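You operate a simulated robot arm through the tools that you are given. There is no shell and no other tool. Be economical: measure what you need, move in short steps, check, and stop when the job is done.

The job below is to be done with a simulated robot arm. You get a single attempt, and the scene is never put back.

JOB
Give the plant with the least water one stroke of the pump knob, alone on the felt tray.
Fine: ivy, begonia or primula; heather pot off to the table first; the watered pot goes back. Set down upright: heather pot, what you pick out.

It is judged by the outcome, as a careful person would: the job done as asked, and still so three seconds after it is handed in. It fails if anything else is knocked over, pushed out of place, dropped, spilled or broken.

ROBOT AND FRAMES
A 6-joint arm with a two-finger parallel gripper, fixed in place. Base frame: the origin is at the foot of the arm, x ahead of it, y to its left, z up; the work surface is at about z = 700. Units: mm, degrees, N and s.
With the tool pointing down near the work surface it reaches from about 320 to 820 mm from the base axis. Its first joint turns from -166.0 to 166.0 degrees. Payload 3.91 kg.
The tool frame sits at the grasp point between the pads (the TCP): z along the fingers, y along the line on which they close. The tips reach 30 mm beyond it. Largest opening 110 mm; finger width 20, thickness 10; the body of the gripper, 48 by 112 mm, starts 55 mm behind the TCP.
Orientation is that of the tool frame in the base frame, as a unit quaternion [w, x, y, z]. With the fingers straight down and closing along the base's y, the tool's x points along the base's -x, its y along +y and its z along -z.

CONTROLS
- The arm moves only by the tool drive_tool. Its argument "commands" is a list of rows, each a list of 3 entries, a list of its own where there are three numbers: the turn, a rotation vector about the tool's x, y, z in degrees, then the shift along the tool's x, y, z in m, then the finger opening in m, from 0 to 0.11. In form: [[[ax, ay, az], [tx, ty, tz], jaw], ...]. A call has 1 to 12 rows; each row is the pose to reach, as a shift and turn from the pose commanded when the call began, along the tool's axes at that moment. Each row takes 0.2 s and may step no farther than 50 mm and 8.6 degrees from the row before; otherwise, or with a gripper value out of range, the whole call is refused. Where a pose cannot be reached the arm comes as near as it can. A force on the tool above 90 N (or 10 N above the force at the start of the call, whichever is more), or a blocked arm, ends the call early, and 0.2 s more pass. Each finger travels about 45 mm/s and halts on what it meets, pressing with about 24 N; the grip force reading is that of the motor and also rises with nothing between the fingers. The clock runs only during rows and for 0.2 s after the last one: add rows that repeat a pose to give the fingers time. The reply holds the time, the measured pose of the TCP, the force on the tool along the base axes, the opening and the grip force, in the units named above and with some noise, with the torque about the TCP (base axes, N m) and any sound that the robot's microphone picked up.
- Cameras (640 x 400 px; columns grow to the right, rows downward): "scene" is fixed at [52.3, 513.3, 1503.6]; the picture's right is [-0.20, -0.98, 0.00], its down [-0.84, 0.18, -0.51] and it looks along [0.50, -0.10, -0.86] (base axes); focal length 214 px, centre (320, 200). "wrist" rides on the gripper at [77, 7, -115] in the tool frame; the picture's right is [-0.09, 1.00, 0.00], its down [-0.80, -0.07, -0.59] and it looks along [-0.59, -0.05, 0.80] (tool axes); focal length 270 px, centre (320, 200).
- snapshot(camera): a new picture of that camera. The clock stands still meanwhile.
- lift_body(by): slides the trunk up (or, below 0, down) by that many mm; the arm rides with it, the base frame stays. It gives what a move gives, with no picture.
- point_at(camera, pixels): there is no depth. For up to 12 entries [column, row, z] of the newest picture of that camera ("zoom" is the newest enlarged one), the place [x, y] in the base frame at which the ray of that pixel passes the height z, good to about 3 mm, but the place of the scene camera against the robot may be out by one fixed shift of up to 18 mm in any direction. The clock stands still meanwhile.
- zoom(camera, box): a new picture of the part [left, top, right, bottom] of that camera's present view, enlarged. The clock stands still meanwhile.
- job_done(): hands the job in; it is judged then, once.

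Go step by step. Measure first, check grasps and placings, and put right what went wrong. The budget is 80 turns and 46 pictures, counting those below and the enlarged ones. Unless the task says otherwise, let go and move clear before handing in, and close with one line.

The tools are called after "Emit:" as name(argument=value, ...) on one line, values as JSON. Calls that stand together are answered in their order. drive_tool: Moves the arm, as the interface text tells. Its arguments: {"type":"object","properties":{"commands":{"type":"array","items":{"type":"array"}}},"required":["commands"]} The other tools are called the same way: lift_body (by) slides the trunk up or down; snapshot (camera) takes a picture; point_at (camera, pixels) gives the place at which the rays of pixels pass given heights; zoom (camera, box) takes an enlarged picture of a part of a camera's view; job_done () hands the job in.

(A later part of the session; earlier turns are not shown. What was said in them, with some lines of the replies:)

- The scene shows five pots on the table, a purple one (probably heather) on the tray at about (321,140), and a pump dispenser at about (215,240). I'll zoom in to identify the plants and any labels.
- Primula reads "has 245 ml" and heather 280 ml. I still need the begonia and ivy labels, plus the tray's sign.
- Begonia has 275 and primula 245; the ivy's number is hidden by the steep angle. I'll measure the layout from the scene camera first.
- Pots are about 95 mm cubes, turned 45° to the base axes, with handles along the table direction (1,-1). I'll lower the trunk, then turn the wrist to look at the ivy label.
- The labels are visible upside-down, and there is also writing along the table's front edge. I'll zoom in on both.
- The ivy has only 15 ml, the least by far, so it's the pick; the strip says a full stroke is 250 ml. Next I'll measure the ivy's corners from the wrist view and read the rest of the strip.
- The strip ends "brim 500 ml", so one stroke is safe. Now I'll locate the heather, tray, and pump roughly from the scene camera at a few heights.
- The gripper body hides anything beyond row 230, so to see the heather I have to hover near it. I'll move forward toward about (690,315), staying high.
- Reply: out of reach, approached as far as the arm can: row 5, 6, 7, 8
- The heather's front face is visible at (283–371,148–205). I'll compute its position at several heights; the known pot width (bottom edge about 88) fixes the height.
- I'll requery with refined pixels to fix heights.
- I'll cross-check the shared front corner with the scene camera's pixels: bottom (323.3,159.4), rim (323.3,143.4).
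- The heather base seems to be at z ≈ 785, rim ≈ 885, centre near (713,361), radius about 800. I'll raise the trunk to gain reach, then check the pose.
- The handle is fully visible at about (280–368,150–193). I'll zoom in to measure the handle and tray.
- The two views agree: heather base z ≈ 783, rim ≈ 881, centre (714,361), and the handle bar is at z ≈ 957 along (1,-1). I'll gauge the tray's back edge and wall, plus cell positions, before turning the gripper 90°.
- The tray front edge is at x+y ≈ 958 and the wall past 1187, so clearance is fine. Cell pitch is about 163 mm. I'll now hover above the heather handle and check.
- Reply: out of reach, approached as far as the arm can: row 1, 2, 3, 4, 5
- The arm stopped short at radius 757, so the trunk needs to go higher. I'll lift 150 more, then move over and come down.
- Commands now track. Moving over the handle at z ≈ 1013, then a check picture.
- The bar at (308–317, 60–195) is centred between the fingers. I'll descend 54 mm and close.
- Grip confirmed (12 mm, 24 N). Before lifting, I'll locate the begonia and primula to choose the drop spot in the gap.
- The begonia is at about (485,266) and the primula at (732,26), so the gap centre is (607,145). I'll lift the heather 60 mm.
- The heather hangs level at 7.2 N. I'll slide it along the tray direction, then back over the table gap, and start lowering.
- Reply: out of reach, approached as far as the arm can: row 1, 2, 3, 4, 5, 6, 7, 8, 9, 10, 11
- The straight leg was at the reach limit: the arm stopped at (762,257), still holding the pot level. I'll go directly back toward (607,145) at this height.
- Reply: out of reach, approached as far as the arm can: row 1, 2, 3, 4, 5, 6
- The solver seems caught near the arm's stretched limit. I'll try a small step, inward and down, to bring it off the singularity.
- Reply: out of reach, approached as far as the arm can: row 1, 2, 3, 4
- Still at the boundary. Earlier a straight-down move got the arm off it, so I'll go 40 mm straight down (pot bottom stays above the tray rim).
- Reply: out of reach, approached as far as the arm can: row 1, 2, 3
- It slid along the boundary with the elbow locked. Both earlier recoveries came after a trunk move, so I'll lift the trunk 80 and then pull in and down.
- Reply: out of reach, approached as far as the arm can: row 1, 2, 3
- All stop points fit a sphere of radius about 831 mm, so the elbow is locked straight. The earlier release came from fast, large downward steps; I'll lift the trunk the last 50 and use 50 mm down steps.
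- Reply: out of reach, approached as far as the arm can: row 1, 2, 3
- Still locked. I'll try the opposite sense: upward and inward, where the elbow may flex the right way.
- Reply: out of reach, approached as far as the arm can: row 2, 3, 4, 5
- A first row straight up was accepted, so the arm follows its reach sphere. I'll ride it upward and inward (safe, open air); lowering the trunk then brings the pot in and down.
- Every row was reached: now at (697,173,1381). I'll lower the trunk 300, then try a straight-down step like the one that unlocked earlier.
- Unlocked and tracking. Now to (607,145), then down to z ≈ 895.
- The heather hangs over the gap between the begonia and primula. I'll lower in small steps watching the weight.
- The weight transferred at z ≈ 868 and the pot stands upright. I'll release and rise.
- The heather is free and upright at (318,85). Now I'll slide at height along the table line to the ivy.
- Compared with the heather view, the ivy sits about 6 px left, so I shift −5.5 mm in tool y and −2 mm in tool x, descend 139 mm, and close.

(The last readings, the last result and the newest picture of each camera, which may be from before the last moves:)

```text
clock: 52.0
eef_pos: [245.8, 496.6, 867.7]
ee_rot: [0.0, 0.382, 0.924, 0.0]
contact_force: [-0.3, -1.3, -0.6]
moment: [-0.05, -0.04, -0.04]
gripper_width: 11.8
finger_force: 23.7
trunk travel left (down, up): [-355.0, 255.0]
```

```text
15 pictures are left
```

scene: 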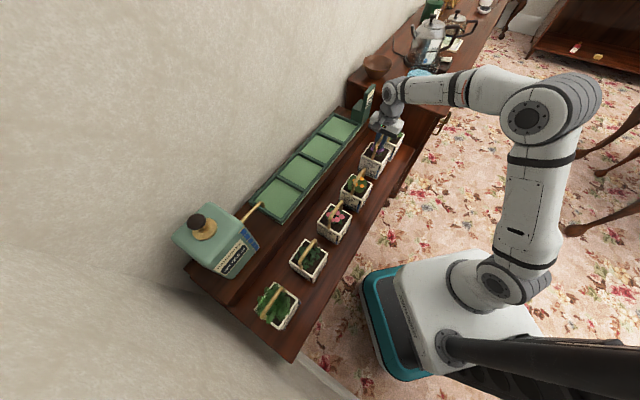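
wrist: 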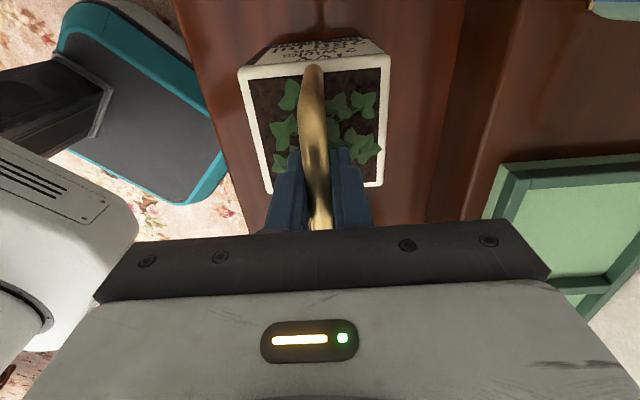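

Gripped cleanly (home pose ≈ (246.5,497.4,868)). I'll lift using the trunk by 205 mm, which also gives reach for the tray.

Emit:
lift_body(by=205)

Emit:
snapshot(camera="wrist")

```text
clock: 54.2
eef_pos: [247.2, 497.3, 1073.4]
ee_rot: [0.0, 0.382, 0.924, 0.0]
contact_force: [0.1, 1.2, -4.7]
moment: [0.03, -0.02, -0.02]
gripper_width: 11.5
finger_force: 24.2
trunk travel left (down, up): [-560.0, 50.0]
```

```text
14 pictures are left
```

wrist: 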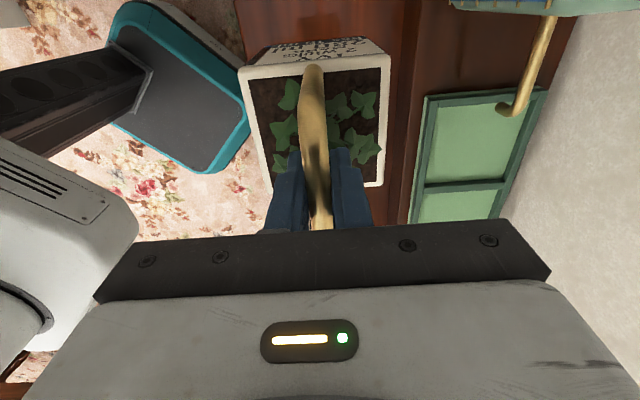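

Ivy is held level at 4.7 N, bottom about 905, above other handles. I move along the table direction first, then over cell 2 of the tray.

Emit:
drive_tool(commands=[[[0, 0, 0], [-0.045, 0, 0], 0], [[0, 0, 0], [-0.09, 0, 0], 0], [[0, 0, 0], [-0.135, 0, 0], 0], [[0, 0, 0], [-0.18, 0, 0], 0], [[0, 0, 0], [-0.225, 0, 0], 0], [[0, 0, 0], [-0.269, 0, 0], 0], [[0, 0, 0], [-0.269, 0.047, 0], 0], [[0, 0, 0], [-0.269, 0.094, 0], 0], [[0, 0, 0], [-0.269, 0.141, 0], 0], [[0, 0, 0], [-0.269, 0.188, 0], 0], [[0, 0, 0], [-0.269, 0.234, 0], 0], [[0, 0, 0], [-0.269, 0.234, 0], 0]])

Emit:
drive_tool(commands=[[[0, 0, 0], [0, 0, 0.03], 0], [[0, 0, 0], [0, 0, 0.06], 0], [[0, 0, 0], [0, 0, 0.08], 0], [[0, 0, 0], [0, 0, 0.08], 0]])

Emit:
snapshot(camera="wrist")

```text
clock: 56.8
eef_pos: [602.9, 473.1, 1073.3]
ee_rot: [0.0, 0.383, 0.924, 0.0]
contact_force: [-1.0, 0.1, -5.1]
moment: [0.02, -0.03, -0.01]
gripper_width: 11.9
finger_force: 23.9
trunk travel left (down, up): [-560.0, 50.0]
```

```text
clock: 57.8
eef_pos: [602.3, 473.2, 994.9]
ee_rot: [0.0, 0.382, 0.924, 0.0]
contact_force: [0.0, -0.2, -4.6]
moment: [0.02, 0.03, 0.03]
gripper_width: 11.6
finger_force: 24.1
trunk travel left (down, up): [-560.0, 50.0]
```

```text
13 pictures are left
```

wrist: 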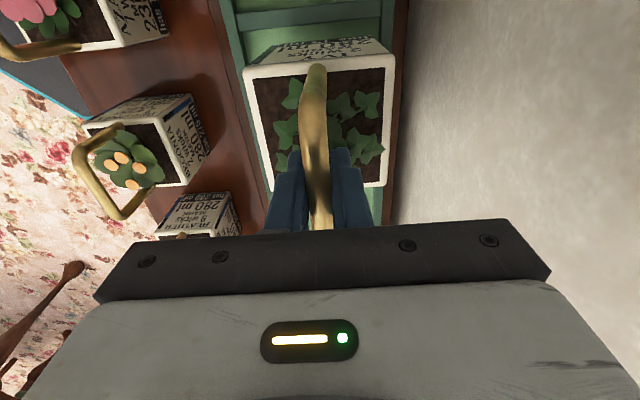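

Ivy is above cell 2 with the divider visible behind it at (310,15). Lowering to contact.

Emit:
drive_tool(commands=[[[0, 0, 0], [0, 0, 0.015], 0], [[0, 0, 0], [0, 0, 0.028], 0], [[0, 0, 0], [0, 0, 0.033], 0], [[0, 0, 0], [0, 0, 0.035], 0], [[0, 0, 0], [0, 0, 0.035], 0]])

```text
clock: 59.0
eef_pos: [602.0, 472.5, 962.6]
ee_rot: [0.002, 0.383, 0.924, 0.003]
contact_force: [6.0, 3.5, 20.4]
moment: [-0.01, 0.07, -0.01]
gripper_width: 11.5
finger_force: 24.4
trunk travel left (down, up): [-560.0, 50.0]
```

Contact came at 962.6 with 20 N, a little higher than expected; I'll ease up 2 mm and look from the scene to make sure it's sitting on the felt.

Emit:
drive_tool(commands=[[[0, 0, 0], [0, 0, -0.002], 0], [[0, 0, 0], [0, 0, -0.002], 0]])

Emit:
zoom(camera="scene", box=[250, 120, 350, 220])

```text
clock: 59.6
eef_pos: [601.8, 472.5, 963.2]
ee_rot: [0.0, 0.383, 0.924, 0.001]
contact_force: [5.3, 3.5, 18.7]
moment: [-0.14, -0.08, -0.01]
gripper_width: 11.8
finger_force: 23.5
trunk travel left (down, up): [-560.0, 50.0]
```

```text
4.00 times, centred on (300, 170) of scene
```

zoom: 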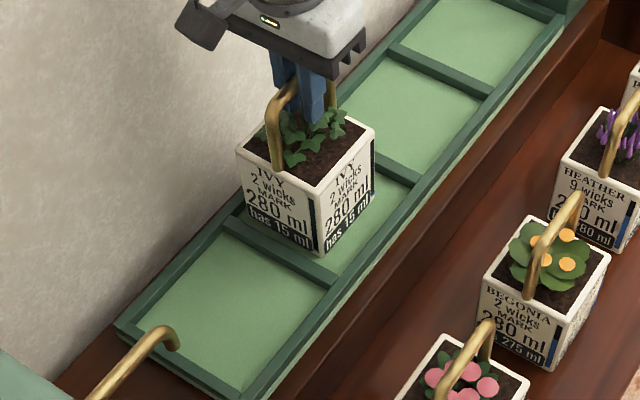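

The ivy's lower-left edge looks close to the cell divider. I'll measure the gaps.

Emit:
point_at(camera="zoom", pixels=[[320, 255, 791], [245, 218, 791], [335, 282, 800], [228, 218, 800], [420, 182, 800], [374, 205, 791], [338, 275, 795], [409, 178, 795], [490, 93, 800], [397, 45, 800]])

```text
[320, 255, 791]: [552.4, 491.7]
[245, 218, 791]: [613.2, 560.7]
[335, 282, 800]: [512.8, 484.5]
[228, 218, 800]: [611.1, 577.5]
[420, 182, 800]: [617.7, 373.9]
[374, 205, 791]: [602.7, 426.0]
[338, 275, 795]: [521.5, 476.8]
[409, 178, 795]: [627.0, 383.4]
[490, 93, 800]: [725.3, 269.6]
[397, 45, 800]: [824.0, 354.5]
```

The pot is clear of the divider but about 12 mm off cell centre. I'll lift 12 mm, shift +12 along the tray, and lower again, watching the force.

Emit:
drive_tool(commands=[[[0, 0, 0], [0, 0, -0.012], 0], [[0, 0, 0], [-0.012, 0, -0.012], 0], [[0, 0, 0], [-0.012, 0, -0.012], 0], [[0, 0, 0], [-0.012, 0, -0.004], 0], [[0, 0, 0], [-0.012, 0, -0.002], 0], [[0, 0, 0], [-0.012, 0, -0.002], 0]])

Emit:
drive_tool(commands=[[[0, 0, 0], [0, 0, 0.002], 0], [[0, 0, 0], [0, 0, 0.002], 0]])

```text
clock: 61.0
eef_pos: [612.1, 464.5, 962.5]
ee_rot: [0.0, 0.383, 0.924, 0.001]
contact_force: [-0.1, 1.5, -2.0]
moment: [0.11, 0.09, -0.04]
gripper_width: 11.6
finger_force: 24.0
trunk travel left (down, up): [-560.0, 50.0]
```

```text
clock: 61.6
eef_pos: [610.4, 465.0, 962.0]
ee_rot: [0.001, 0.383, 0.924, 0.002]
contact_force: [3.4, 2.4, 7.8]
moment: [0.14, 0.14, -0.02]
gripper_width: 11.6
finger_force: 23.8
trunk travel left (down, up): [-560.0, 50.0]
```

Contact repeats at about 962 with light force, so it's the felt itself. I'll release, rise, and check.

Emit:
drive_tool(commands=[[[0, 0, 0], [0, 0, 0], 0.02], [[0, 0, 0], [0, 0, 0], 0.04], [[0, 0, 0], [0, 0, 0], 0.05], [[0, 0, 0], [0, 0, 0], 0.05], [[0, 0, 0], [0, 0, -0.03], 0.05], [[0, 0, 0], [0, 0, -0.065], 0.05], [[0, 0, 0], [0, 0, -0.1], 0.05], [[0, 0, 0], [0, 0, -0.11], 0.05], [[0, 0, 0], [0, 0, -0.11], 0.05]])

Emit:
snapshot(camera="wrist")

```text
clock: 63.6
eef_pos: [611.4, 464.3, 1071.0]
ee_rot: [0.0, 0.382, 0.924, 0.0]
contact_force: [0.0, 0.2, -0.5]
moment: [0.03, 0.0, -0.02]
gripper_width: 50.0
finger_force: 0.1
trunk travel left (down, up): [-560.0, 50.0]
```

```text
11 pictures are left
```

wrist: 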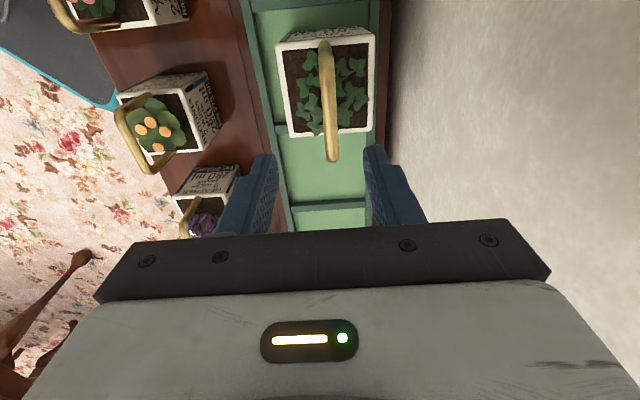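

The ivy stands alone and upright in cell 2. Next I raise the trunk, swing toward the pump with the gripper turned so the camera can see the knob, and close the fingers.

Emit:
lift_body(by=48)

Emit:
drive_tool(commands=[[[0, 0, -7.5], [0.02, -0.02, 0], 0.05], [[0, 0, -15], [0.05, -0.035, -0.005], 0.04], [[0, 0, -22.5], [0.085, -0.05, -0.01], 0.03], [[0, 0, -30], [0.12, -0.06, -0.02], 0.02], [[0, 0, -37.5], [0.155, -0.07, -0.03], 0.01], [[0, 0, -45], [0.19, -0.08, -0.04], 0], [[0, 0, -52.5], [0.225, -0.088, -0.05], 0], [[0, 0, -60], [0.26, -0.088, -0.06], 0], [[0, 0, -67.5], [0.295, -0.088, -0.06], 0], [[0, 0, -75], [0.33, -0.088, -0.06], 0], [[0, 0, -82.5], [0.366, -0.088, -0.06], 0], [[0, 0, -90], [0.366, -0.088, -0.06], 0]])

Emit:
snapshot(camera="wrist")

```text
clock: 64.5
eef_pos: [611.9, 464.1, 1118.4]
ee_rot: [0.0, 0.382, 0.924, 0.0]
contact_force: [-0.4, 0.8, 0.0]
moment: [0.01, -0.02, -0.02]
gripper_width: 50.1
finger_force: 0.1
trunk travel left (down, up): [-608.0, 2.0]
```

```text
clock: 67.1
eef_pos: [290.5, 660.3, 1179.4]
ee_rot: [0.0, -0.384, 0.924, 0.0]
contact_force: [-0.2, -0.3, -0.5]
moment: [0.01, 0.01, 0.03]
gripper_width: 0.2
finger_force: 23.7
trunk travel left (down, up): [-608.0, 2.0]
```

```text
10 pictures are left
```

wrist: 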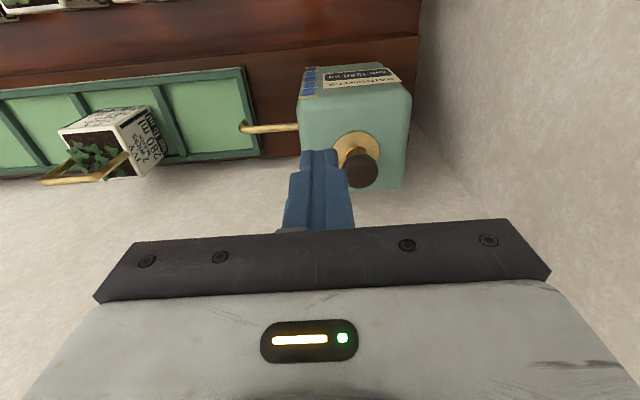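

The knob shows at (361,168) with its collar at (357,150). I'll intersect the wrist ray with the scene ray to get its height.

Emit:
point_at(camera="wrist", pixels=[[361, 168, 950], [361, 168, 980], [361, 168, 1010], [361, 168, 1040], [361, 168, 1070], [358, 150, 920], [358, 150, 950], [358, 150, 980]])

Emit:
point_at(camera="scene", pixels=[[196.5, 220.5, 950], [196.5, 220.5, 980], [196.5, 220.5, 1010], [196.5, 220.5, 1040], [205, 230, 920], [205, 230, 950], [205, 230, 980]])

```text
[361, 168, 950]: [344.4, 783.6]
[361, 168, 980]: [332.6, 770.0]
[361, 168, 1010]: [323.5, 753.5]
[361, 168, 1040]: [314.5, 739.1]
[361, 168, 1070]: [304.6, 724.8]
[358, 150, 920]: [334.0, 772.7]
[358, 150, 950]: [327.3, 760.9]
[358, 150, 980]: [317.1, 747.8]
```

```text
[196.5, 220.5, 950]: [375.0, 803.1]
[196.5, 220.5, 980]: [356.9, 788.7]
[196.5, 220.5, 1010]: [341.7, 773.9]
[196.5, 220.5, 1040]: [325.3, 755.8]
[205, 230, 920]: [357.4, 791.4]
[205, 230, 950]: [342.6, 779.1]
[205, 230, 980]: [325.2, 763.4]
```

Estimates cluster around z ≈ 1070 but the scene camera's offset makes this loose. I'll take a second wrist view shifted 90 mm sideways for a stereo fix.

Emit:
drive_tool(commands=[[[0, 0, 0], [0, -0.045, 0], 0], [[0, 0, 0], [0, -0.09, 0], 0], [[0, 0, 0], [0, -0.09, 0], 0]])

Emit:
zoom(camera="wrist", box=[340, 50, 560, 230])

```text
clock: 67.9
eef_pos: [353.8, 596.3, 1180.3]
ee_rot: [0.0, -0.383, 0.924, 0.0]
contact_force: [-1.2, -0.5, -0.2]
moment: [-0.02, -0.02, -0.03]
gripper_width: 0.1
finger_force: 24.0
trunk travel left (down, up): [-608.0, 2.0]
```

```text
2.22 times, centred on (450, 140) of wrist
```

zoom: 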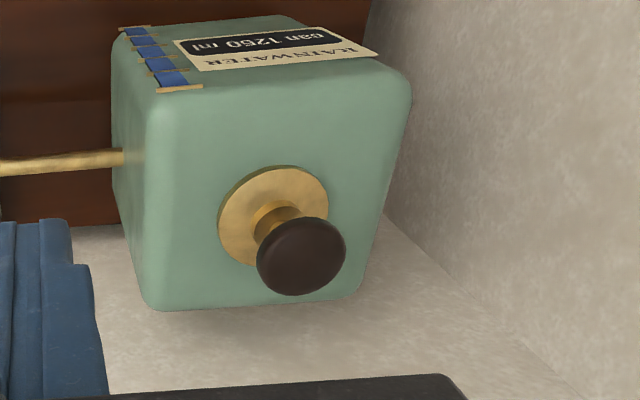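

Emit:
point_at(camera="zoom", pixels=[[302, 256, 980], [302, 256, 1000], [302, 256, 1020], [302, 256, 1040], [302, 256, 1060], [273, 215, 940], [273, 215, 960], [273, 215, 980], [273, 215, 1000]])

```text
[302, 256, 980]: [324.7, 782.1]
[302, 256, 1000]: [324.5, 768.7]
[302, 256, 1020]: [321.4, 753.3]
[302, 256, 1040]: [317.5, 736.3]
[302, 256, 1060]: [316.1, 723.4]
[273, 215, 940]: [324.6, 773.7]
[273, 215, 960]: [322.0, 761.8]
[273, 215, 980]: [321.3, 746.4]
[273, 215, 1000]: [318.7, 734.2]
```

Stereo gives the knob at about (318,745), top near z ≈ 1040, collar at z ≈ 970. I'll lower to z 1100 first (to stay inside the reach sphere), then move over it.

Emit:
drive_tool(commands=[[[0, 0, 0], [0, 0, 0.04], 0], [[0, 0, 0], [0, 0, 0.078], 0], [[0, 0, 0], [-0.019, 0.032, 0.078], 0], [[0, 0, 0], [-0.038, 0.065, 0.078], 0], [[0, 0, 0], [-0.057, 0.097, 0.078], 0], [[0, 0, 0], [-0.0756, 0.129, 0.078], 0], [[0, 0, 0], [-0.0756, 0.129, 0.078], 0]])

Emit:
snapshot(camera="wrist")

```text
clock: 69.5
eef_pos: [313.4, 721.6, 1098.3]
ee_rot: [0.0, -0.383, 0.924, -0.002]
contact_force: [0.0, 0.3, -1.0]
moment: [-0.01, 0.0, 0.02]
gripper_width: 0.0
finger_force: 23.8
out of reach, approached as far as the arm can: row 6, 7
trunk travel left (down, up): [-608.0, 2.0]
```

```text
8 pictures are left
```

wrist: 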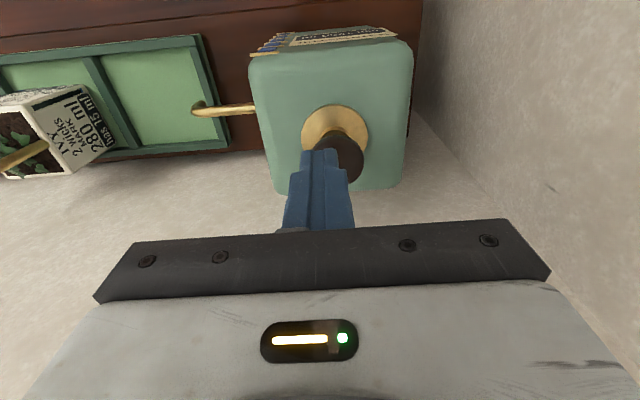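

Reach ended at (313,722). Tilting the tool so the tips lean outward by 16° will bring the wrist inward and give room; I'll tilt in place.

Emit:
drive_tool(commands=[[[0, -8, 0], [0, 0, 0], 0], [[0, -16, 0], [0, 0, 0], 0], [[0, -16, 0], [0, 0, 0], 0]])

```text
clock: 70.3
eef_pos: [312.5, 719.7, 1099.4]
ee_rot: [0.129, -0.379, 0.915, 0.054]
contact_force: [0.0, 0.7, 0.6]
moment: [-0.02, -0.02, 0.01]
gripper_width: 0.0
finger_force: 24.5
trunk travel left (down, up): [-608.0, 2.0]
```

The tool leans outward as wanted and pose is tracked; tip now ≈ (318,726,1071). Moving the tip 18 mm in +y onto the knob's axis and checking.

Emit:
drive_tool(commands=[[[0, 0, 0], [-0.0061, 0.0063, 0.0018], 0], [[0, 0, 0], [-0.0122, 0.0127, 0.0035], 0], [[0, 0, 0], [-0.0122, 0.0127, 0.0035], 0]])

Emit:
zoom(camera="wrist", box=[220, 60, 460, 220])

```text
clock: 71.1
eef_pos: [312.1, 737.7, 1098.9]
ee_rot: [0.129, -0.379, 0.915, 0.053]
contact_force: [0.8, -0.3, -0.7]
moment: [0.0, -0.05, -0.02]
gripper_width: 0.0
finger_force: 24.3
trunk travel left (down, up): [-608.0, 2.0]
```

```text
2.50 times, centred on (340, 140) of wrist
```

zoom: 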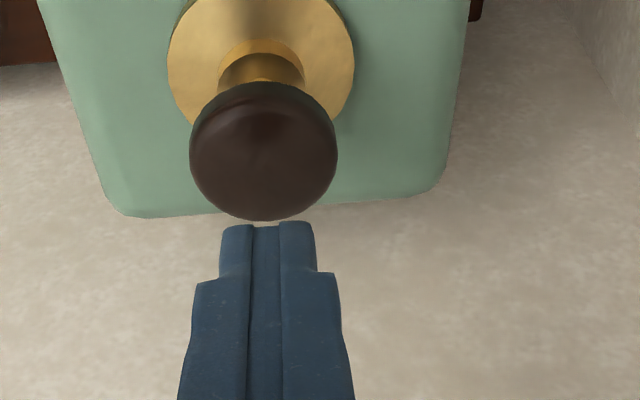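

Emit:
point_at(camera="zoom", pixels=[[262, 155, 1020], [262, 155, 1030], [262, 155, 1040], [262, 155, 1050], [260, 60, 970], [267, 225, 1070], [190, 155, 1035], [337, 150, 1035]])

```text
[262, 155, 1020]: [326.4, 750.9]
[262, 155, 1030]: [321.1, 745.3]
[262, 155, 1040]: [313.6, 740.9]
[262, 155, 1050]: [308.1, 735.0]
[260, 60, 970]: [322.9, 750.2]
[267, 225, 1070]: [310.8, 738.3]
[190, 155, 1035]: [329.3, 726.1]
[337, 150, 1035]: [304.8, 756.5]
```

The knob axis is at about (321.5,748), and the tip is nearly over it. I nudge 5 mm forward and descend about 25 mm to find the contact.

Emit:
drive_tool(commands=[[[0, 0, 0], [-0.0048, 0, 0.0014], 0], [[0, 0, 0], [-0.002, 0, 0.011], 0], [[0, 0, 0], [0.0007, 0, 0.0206], 0], [[0, 0, 0], [0.0021, 0, 0.0254], 0], [[0, 0, 0], [0.0021, 0, 0.0254], 0]])

```text
clock: 72.3
eef_pos: [315.4, 741.6, 1074.2]
ee_rot: [0.128, -0.38, 0.915, 0.053]
contact_force: [0.0, -0.2, 0.0]
moment: [0.01, 0.0, 0.02]
gripper_width: 0.1
finger_force: 23.8
trunk travel left (down, up): [-608.0, 2.0]
```

Tip is at z ≈ 1045 with no contact yet. Continuing down 12 mm in small rows.

Emit:
drive_tool(commands=[[[0, 0, 0], [0.0011, 0, 0.0038], 0], [[0, 0, 0], [0.0022, 0, 0.0077], 0], [[0, 0, 0], [0.0033, 0, 0.0115], 0], [[0, 0, 0], [0.0033, 0, 0.0115], 0]])

```text
clock: 73.3
eef_pos: [315.0, 740.9, 1063.6]
ee_rot: [0.129, -0.379, 0.915, 0.053]
contact_force: [-0.2, 0.0, 4.4]
moment: [0.01, 0.03, 0.02]
gripper_width: 0.0
finger_force: 24.6
trunk travel left (down, up): [-608.0, 2.0]
```

Contact at tip z ≈ 1035 with 4.4 N. Now the stroke: pressing steadily 28 mm.

Emit:
drive_tool(commands=[[[0, 0, 0], [0.0011, 0, 0.0038], 0], [[0, 0, 0], [0.0022, 0, 0.0077], 0], [[0, 0, 0], [0.0033, 0, 0.0115], 0], [[0, 0, 0], [0.0044, 0, 0.0154], 0], [[0, 0, 0], [0.0055, 0, 0.0192], 0], [[0, 0, 0], [0.0066, 0, 0.0231], 0], [[0, 0, 0], [0.0077, 0, 0.0269], 0], [[0, 0, 0], [0.0077, 0, 0.0269], 0]])

```text
clock: 75.1
eef_pos: [315.2, 741.0, 1050.1]
ee_rot: [0.137, -0.379, 0.913, 0.064]
contact_force: [3.3, 2.2, 63.5]
moment: [0.05, -0.06, 0.12]
gripper_width: 0.1
finger_force: 24.4
trunk travel left (down, up): [-608.0, 2.0]
heard: click
```

A click was heard and the knob bottomed (63 N, about 14 mm travel). I'll release upward and look at the tray and labels.

Emit:
drive_tool(commands=[[[0, 0, 0], [-0.0033, 0, -0.0115], 0], [[0, 0, 0], [-0.0066, 0, -0.0231], 0], [[0, 0, 0], [-0.011, 0, -0.0385], 0], [[0, 0, 0], [-0.0154, 0, -0.0538], 0], [[0, 0, 0], [-0.0154, 0, -0.0538], 0]])

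Emit:
zoom(camera="scene", box=[230, 80, 400, 250])

```text
clock: 76.3
eef_pos: [316.3, 742.4, 1089.3]
ee_rot: [0.128, -0.379, 0.915, 0.053]
contact_force: [0.4, -0.4, -0.2]
moment: [0.0, 0.04, 0.01]
gripper_width: 0.0
finger_force: 23.8
trunk travel left (down, up): [-608.0, 2.0]
```

```text
2.35 times, centred on (315, 165) of scene
```

zoom: 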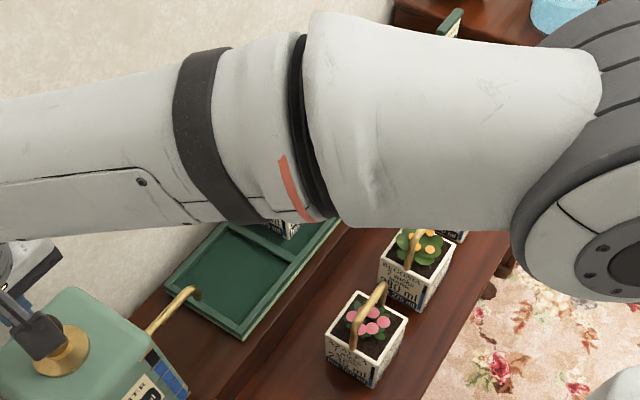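

The felt in the near cell is now dark, so it's wet: the stroke was delivered. I back off inward and untilt.

Emit:
drive_tool(commands=[[[0, 0, 0], [0.03, 0, -0.025], 0], [[0, 8, 0], [0.06, 0, -0.045], 0], [[0, 16, 0], [0.0877, 0, -0.0566], 0], [[0, 16, 0], [0.0877, 0, -0.0566], 0]])

Emit:
drive_tool(commands=[[[0, 0, 7.5], [-0.005, -0.035, 0], 0.01], [[0, 0, 15], [-0.01, -0.07, 0], 0.02], [[0, 0, 22.5], [-0.015, -0.105, 0], 0.03], [[0, 0, 30], [-0.02, -0.14, 0], 0.04], [[0, 0, 37.5], [-0.03, -0.18, 0], 0.05], [[0, 0, 45], [-0.04, -0.22, 0], 0.05], [[0, 0, 52.5], [-0.05, -0.26, 0], 0.05], [[0, 0, 60], [-0.06, -0.3, 0], 0.05], [[0, 0, 67.5], [-0.075, -0.335, 0], 0.05], [[0, 0, 75], [-0.085, -0.37, 0], 0.05], [[0, 0, 82.5], [-0.085, -0.39, 0], 0.05], [[0, 0, 90], [-0.085, -0.39, 0], 0.05]])

```text
clock: 77.3
eef_pos: [245.9, 669.2, 1119.2]
ee_rot: [-0.001, -0.383, 0.924, -0.001]
contact_force: [0.3, 0.7, 0.4]
moment: [0.0, -0.03, 0.0]
gripper_width: 0.0
finger_force: 23.8
trunk travel left (down, up): [-608.0, 2.0]
```

```text
clock: 79.9
eef_pos: [581.0, 454.9, 1120.9]
ee_rot: [0.001, 0.383, 0.924, 0.001]
contact_force: [0.1, -0.6, 0.0]
moment: [0.0, 0.0, 0.02]
gripper_width: 50.3
finger_force: 0.1
trunk travel left (down, up): [-608.0, 2.0]
```

Now over the ivy: shift to (611.5,464.5), lower to 1071, and check alignment and state.

Emit:
drive_tool(commands=[[[0, 0, 0], [-0.0148, 0.0284, 0], 0.05], [[0, 0, 0], [-0.0148, 0.0284, 0.03], 0.05], [[0, 0, 0], [-0.0148, 0.0284, 0.05], 0.05], [[0, 0, 0], [-0.0148, 0.0284, 0.05], 0.05]])

Emit:
snapshot(camera="wrist")

Emit:
zoom(camera="scene", box=[270, 80, 390, 200])

```text
clock: 80.9
eef_pos: [611.6, 463.8, 1071.3]
ee_rot: [0.0, 0.383, 0.924, 0.0]
contact_force: [-0.4, -0.1, 0.5]
moment: [-0.01, 0.0, -0.02]
gripper_width: 50.2
finger_force: 0.0
trunk travel left (down, up): [-608.0, 2.0]
```

```text
5 pictures are left
```

wrist: 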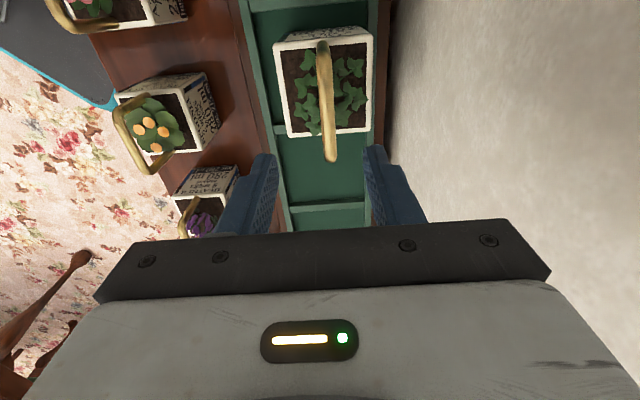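

```text
3.33 times, centred on (330, 140) of scene
```

zoom: 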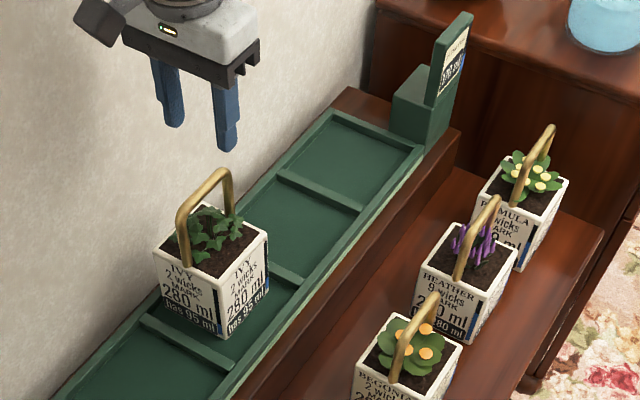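

The ivy now reads about 95 ml and the felt holds the rest, so the watering is complete. The bar lines up as when I released it; descending 108 mm and gripping.

Emit:
drive_tool(commands=[[[0, 0, 0], [0, 0, 0.04], 0.05], [[0, 0, 0], [0, 0, 0.08], 0.05], [[0, 0, 0], [0, 0, 0.1], 0.05], [[0, 0, 0], [0, 0, 0.108], 0.05], [[0, 0, 0], [0, 0, 0.108], 0.03], [[0, 0, 0], [0, 0, 0.108], 0.01], [[0, 0, 0], [0, 0, 0.108], 0], [[0, 0, 0], [0, 0, 0.108], 0], [[0, 0, 0], [0, 0, 0.108], 0], [[0, 0, 0], [0, 0, 0.108], 0]])

Emit:
drive_tool(commands=[[[0, 0, 0], [0, 0, -0.01], 0], [[0, 0, 0], [0, 0, -0.04], 0], [[0, 0, 0], [0, 0, -0.075], 0], [[0, 0, 0], [0, 0, -0.11], 0], [[0, 0, 0], [0, 0, -0.11], 0]])

```text
clock: 83.1
eef_pos: [612.8, 464.7, 961.7]
ee_rot: [0.0, 0.383, 0.924, 0.001]
contact_force: [2.5, 1.2, 4.8]
moment: [0.0, 0.0, -0.03]
gripper_width: 11.6
finger_force: 23.7
trunk travel left (down, up): [-608.0, 2.0]
```

```text
clock: 84.3
eef_pos: [611.4, 465.2, 1071.5]
ee_rot: [0.0, 0.382, 0.924, -0.001]
contact_force: [0.4, 0.7, -6.0]
moment: [-0.02, 0.04, 0.02]
gripper_width: 11.5
finger_force: 24.3
trunk travel left (down, up): [-608.0, 2.0]
```

Weight rose to 6.0 N, matching about 80 ml taken up. Retracing the path back: off the tray first, then along the table line to home.

Emit:
drive_tool(commands=[[[0, 0, 0], [0, -0.047, 0], 0], [[0, 0, 0], [0, -0.094, 0], 0], [[0, 0, 0], [0, -0.141, 0], 0], [[0, 0, 0], [0, -0.188, 0], 0], [[0, 0, 0], [0, -0.234, 0], 0], [[0, 0, 0], [0.047, -0.234, 0], 0], [[0, 0, 0], [0.094, -0.234, 0], 0], [[0, 0, 0], [0.141, -0.234, 0], 0], [[0, 0, 0], [0.188, -0.234, 0], 0], [[0, 0, 0], [0.235, -0.234, 0], 0], [[0, 0, 0], [0.281, -0.234, 0], 0], [[0, 0, 0], [0.281, -0.234, 0], 0]])

```text
clock: 86.9
eef_pos: [247.2, 499.4, 1070.6]
ee_rot: [0.001, 0.383, 0.924, 0.0]
contact_force: [0.2, -0.2, -6.5]
moment: [0.02, -0.03, 0.05]
gripper_width: 11.3
finger_force: 23.9
trunk travel left (down, up): [-608.0, 2.0]
```

Back above home within about 2 mm. Lowering 190 mm with the trunk, exactly reversing the earlier lift.

Emit:
lift_body(by=-192)

Emit:
snapshot(camera="wrist")

```text
clock: 89.0
eef_pos: [247.8, 498.7, 879.8]
ee_rot: [0.0, 0.382, 0.924, 0.0]
contact_force: [-0.1, -0.8, -5.7]
moment: [0.01, -0.03, 0.0]
gripper_width: 11.4
finger_force: 24.1
trunk travel left (down, up): [-416.0, 194.0]
```

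```text
3 pictures are left
```

wrist: 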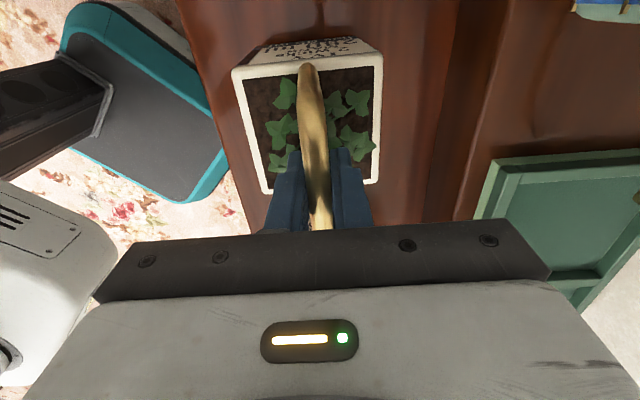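

The ivy is over its spot, tipped only a degree or two about the bar. Lowering in small steps till the weight transfers.

Emit:
drive_tool(commands=[[[0, 0, 0], [0, -0.001, 0.003], 0], [[0, 0, 0], [0, -0.001, 0.006], 0], [[0, 0, 0], [0, -0.001, 0.008], 0], [[0, 0, 0], [0, -0.001, 0.008], 0]])

```text
clock: 90.0
eef_pos: [246.2, 497.3, 873.1]
ee_rot: [0.0, 0.383, 0.924, 0.002]
contact_force: [-2.5, -3.3, 10.9]
moment: [-0.23, -0.31, -0.1]
gripper_width: 11.9
finger_force: 23.9
trunk travel left (down, up): [-416.0, 194.0]
```

One edge has touched (10.9 N); 2 mm more to settle it flat.

Emit:
drive_tool(commands=[[[0, 0, 0], [0, 0, 0.001], 0], [[0, 0, 0], [0, 0, 0.002], 0], [[0, 0, 0], [0, 0, 0.002], 0]])

```text
clock: 90.8
eef_pos: [244.7, 498.3, 870.5]
ee_rot: [0.0, 0.382, 0.924, 0.003]
contact_force: [-5.2, -2.9, 19.4]
moment: [0.08, 0.0, -0.03]
gripper_width: 11.5
finger_force: 24.1
trunk travel left (down, up): [-416.0, 194.0]
```

The moment has vanished, so the base is flat. Releasing and rising, then checking.

Emit:
drive_tool(commands=[[[0, 0, 0], [0, 0, 0], 0.015], [[0, 0, 0], [0, 0, 0], 0.03], [[0, 0, 0], [0, 0, 0], 0.045], [[0, 0, 0], [0, 0, 0], 0.05], [[0, 0, 0], [0, 0, 0], 0.05], [[0, 0, 0], [0, 0, -0.04], 0.05], [[0, 0, 0], [0, 0, -0.08], 0.05], [[0, 0, 0], [0, 0, -0.12], 0.05], [[0, 0, 0], [0, 0, -0.137], 0.05], [[0, 0, 0], [0, 0, -0.137], 0.05]])

Emit:
snapshot(camera="wrist")

```text
clock: 93.0
eef_pos: [246.7, 497.2, 1005.1]
ee_rot: [0.0, 0.382, 0.924, 0.001]
contact_force: [0.8, 0.0, -0.7]
moment: [-0.02, 0.0, 0.06]
gripper_width: 50.2
finger_force: 0.1
trunk travel left (down, up): [-416.0, 194.0]
```

```text
2 pictures are left
```

wrist: 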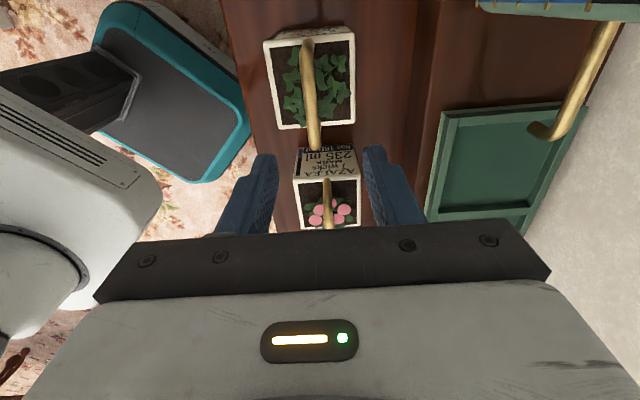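

The ivy stands released about 6 mm from its original spot, azalea untouched. I'll raise clear and take a final scene picture.

Emit:
drive_tool(commands=[[[0, 0, 0], [0, -0.03, -0.04], 0.05], [[0, 0, 0], [0, -0.06, -0.08], 0.05], [[0, 0, 0], [0, -0.09, -0.11], 0.05], [[0, 0, 0], [0, -0.11, -0.11], 0.05], [[0, 0, 0], [0, -0.11, -0.11], 0.05]])

Emit:
zoom(camera="scene", box=[160, 90, 430, 340])

```text
clock: 94.2
eef_pos: [167.0, 418.6, 1115.8]
ee_rot: [0.0, 0.384, 0.924, 0.001]
contact_force: [-0.2, 0.4, 0.0]
moment: [0.03, -0.01, -0.02]
gripper_width: 50.2
finger_force: 0.0
trunk travel left (down, up): [-416.0, 194.0]
```

```text
1.60 times, centred on (295, 215) of scene
```

zoom: 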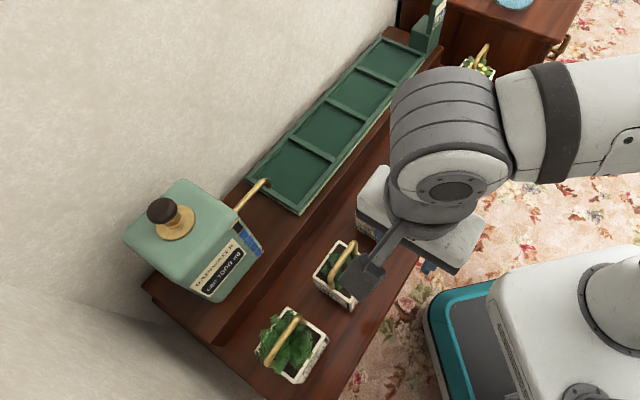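

The can reads 1000 ml (exactly one stroke) and the tray is empty, but the arm hides the ivy. I'll move aside and use the last picture.

Emit:
drive_tool(commands=[[[0, 0, 0], [-0.045, 0, -0.02], 0.05], [[0, 0, 0], [-0.09, 0, -0.04], 0.05], [[0, 0, 0], [-0.135, 0, -0.06], 0.05], [[0, 0, 0], [-0.18, 0, -0.06], 0.05], [[0, 0, 0], [-0.225, 0, -0.06], 0.05], [[0, 0, 0], [-0.26, 0, -0.06], 0.05], [[0, 0, 0], [-0.26, 0, -0.06], 0.05]])

Emit:
zoom(camera="scene", box=[230, 110, 430, 330])

```text
clock: 95.8
eef_pos: [352.4, 235.6, 1176.3]
ee_rot: [0.0, 0.382, 0.924, 0.0]
contact_force: [-0.3, -0.6, 0.7]
moment: [0.01, 0.0, -0.03]
gripper_width: 50.3
finger_force: 0.0
trunk travel left (down, up): [-416.0, 194.0]
```

```text
1.82 times, centred on (330, 220) of scene
```

zoom: 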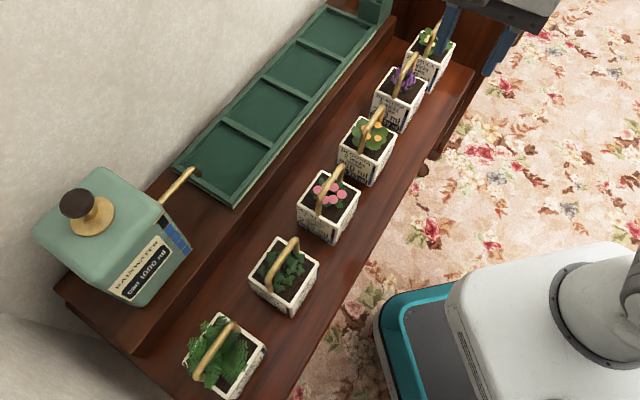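

All six pots stand upright in a row in the last picture: the ivy is back in its place at (285,275) and the heather is on the table. The tray is empty and the arm is clear, so I'm handing in.

Emit:
job_done()

```text
The job is handed in.
```

The ivy had the least water (15 ml), so it got one pump stroke alone on the felt tray and took up about 80 ml. It is back upright about 6 mm from where it started, and the heather pot stands upright on the table between the begonia and primula.
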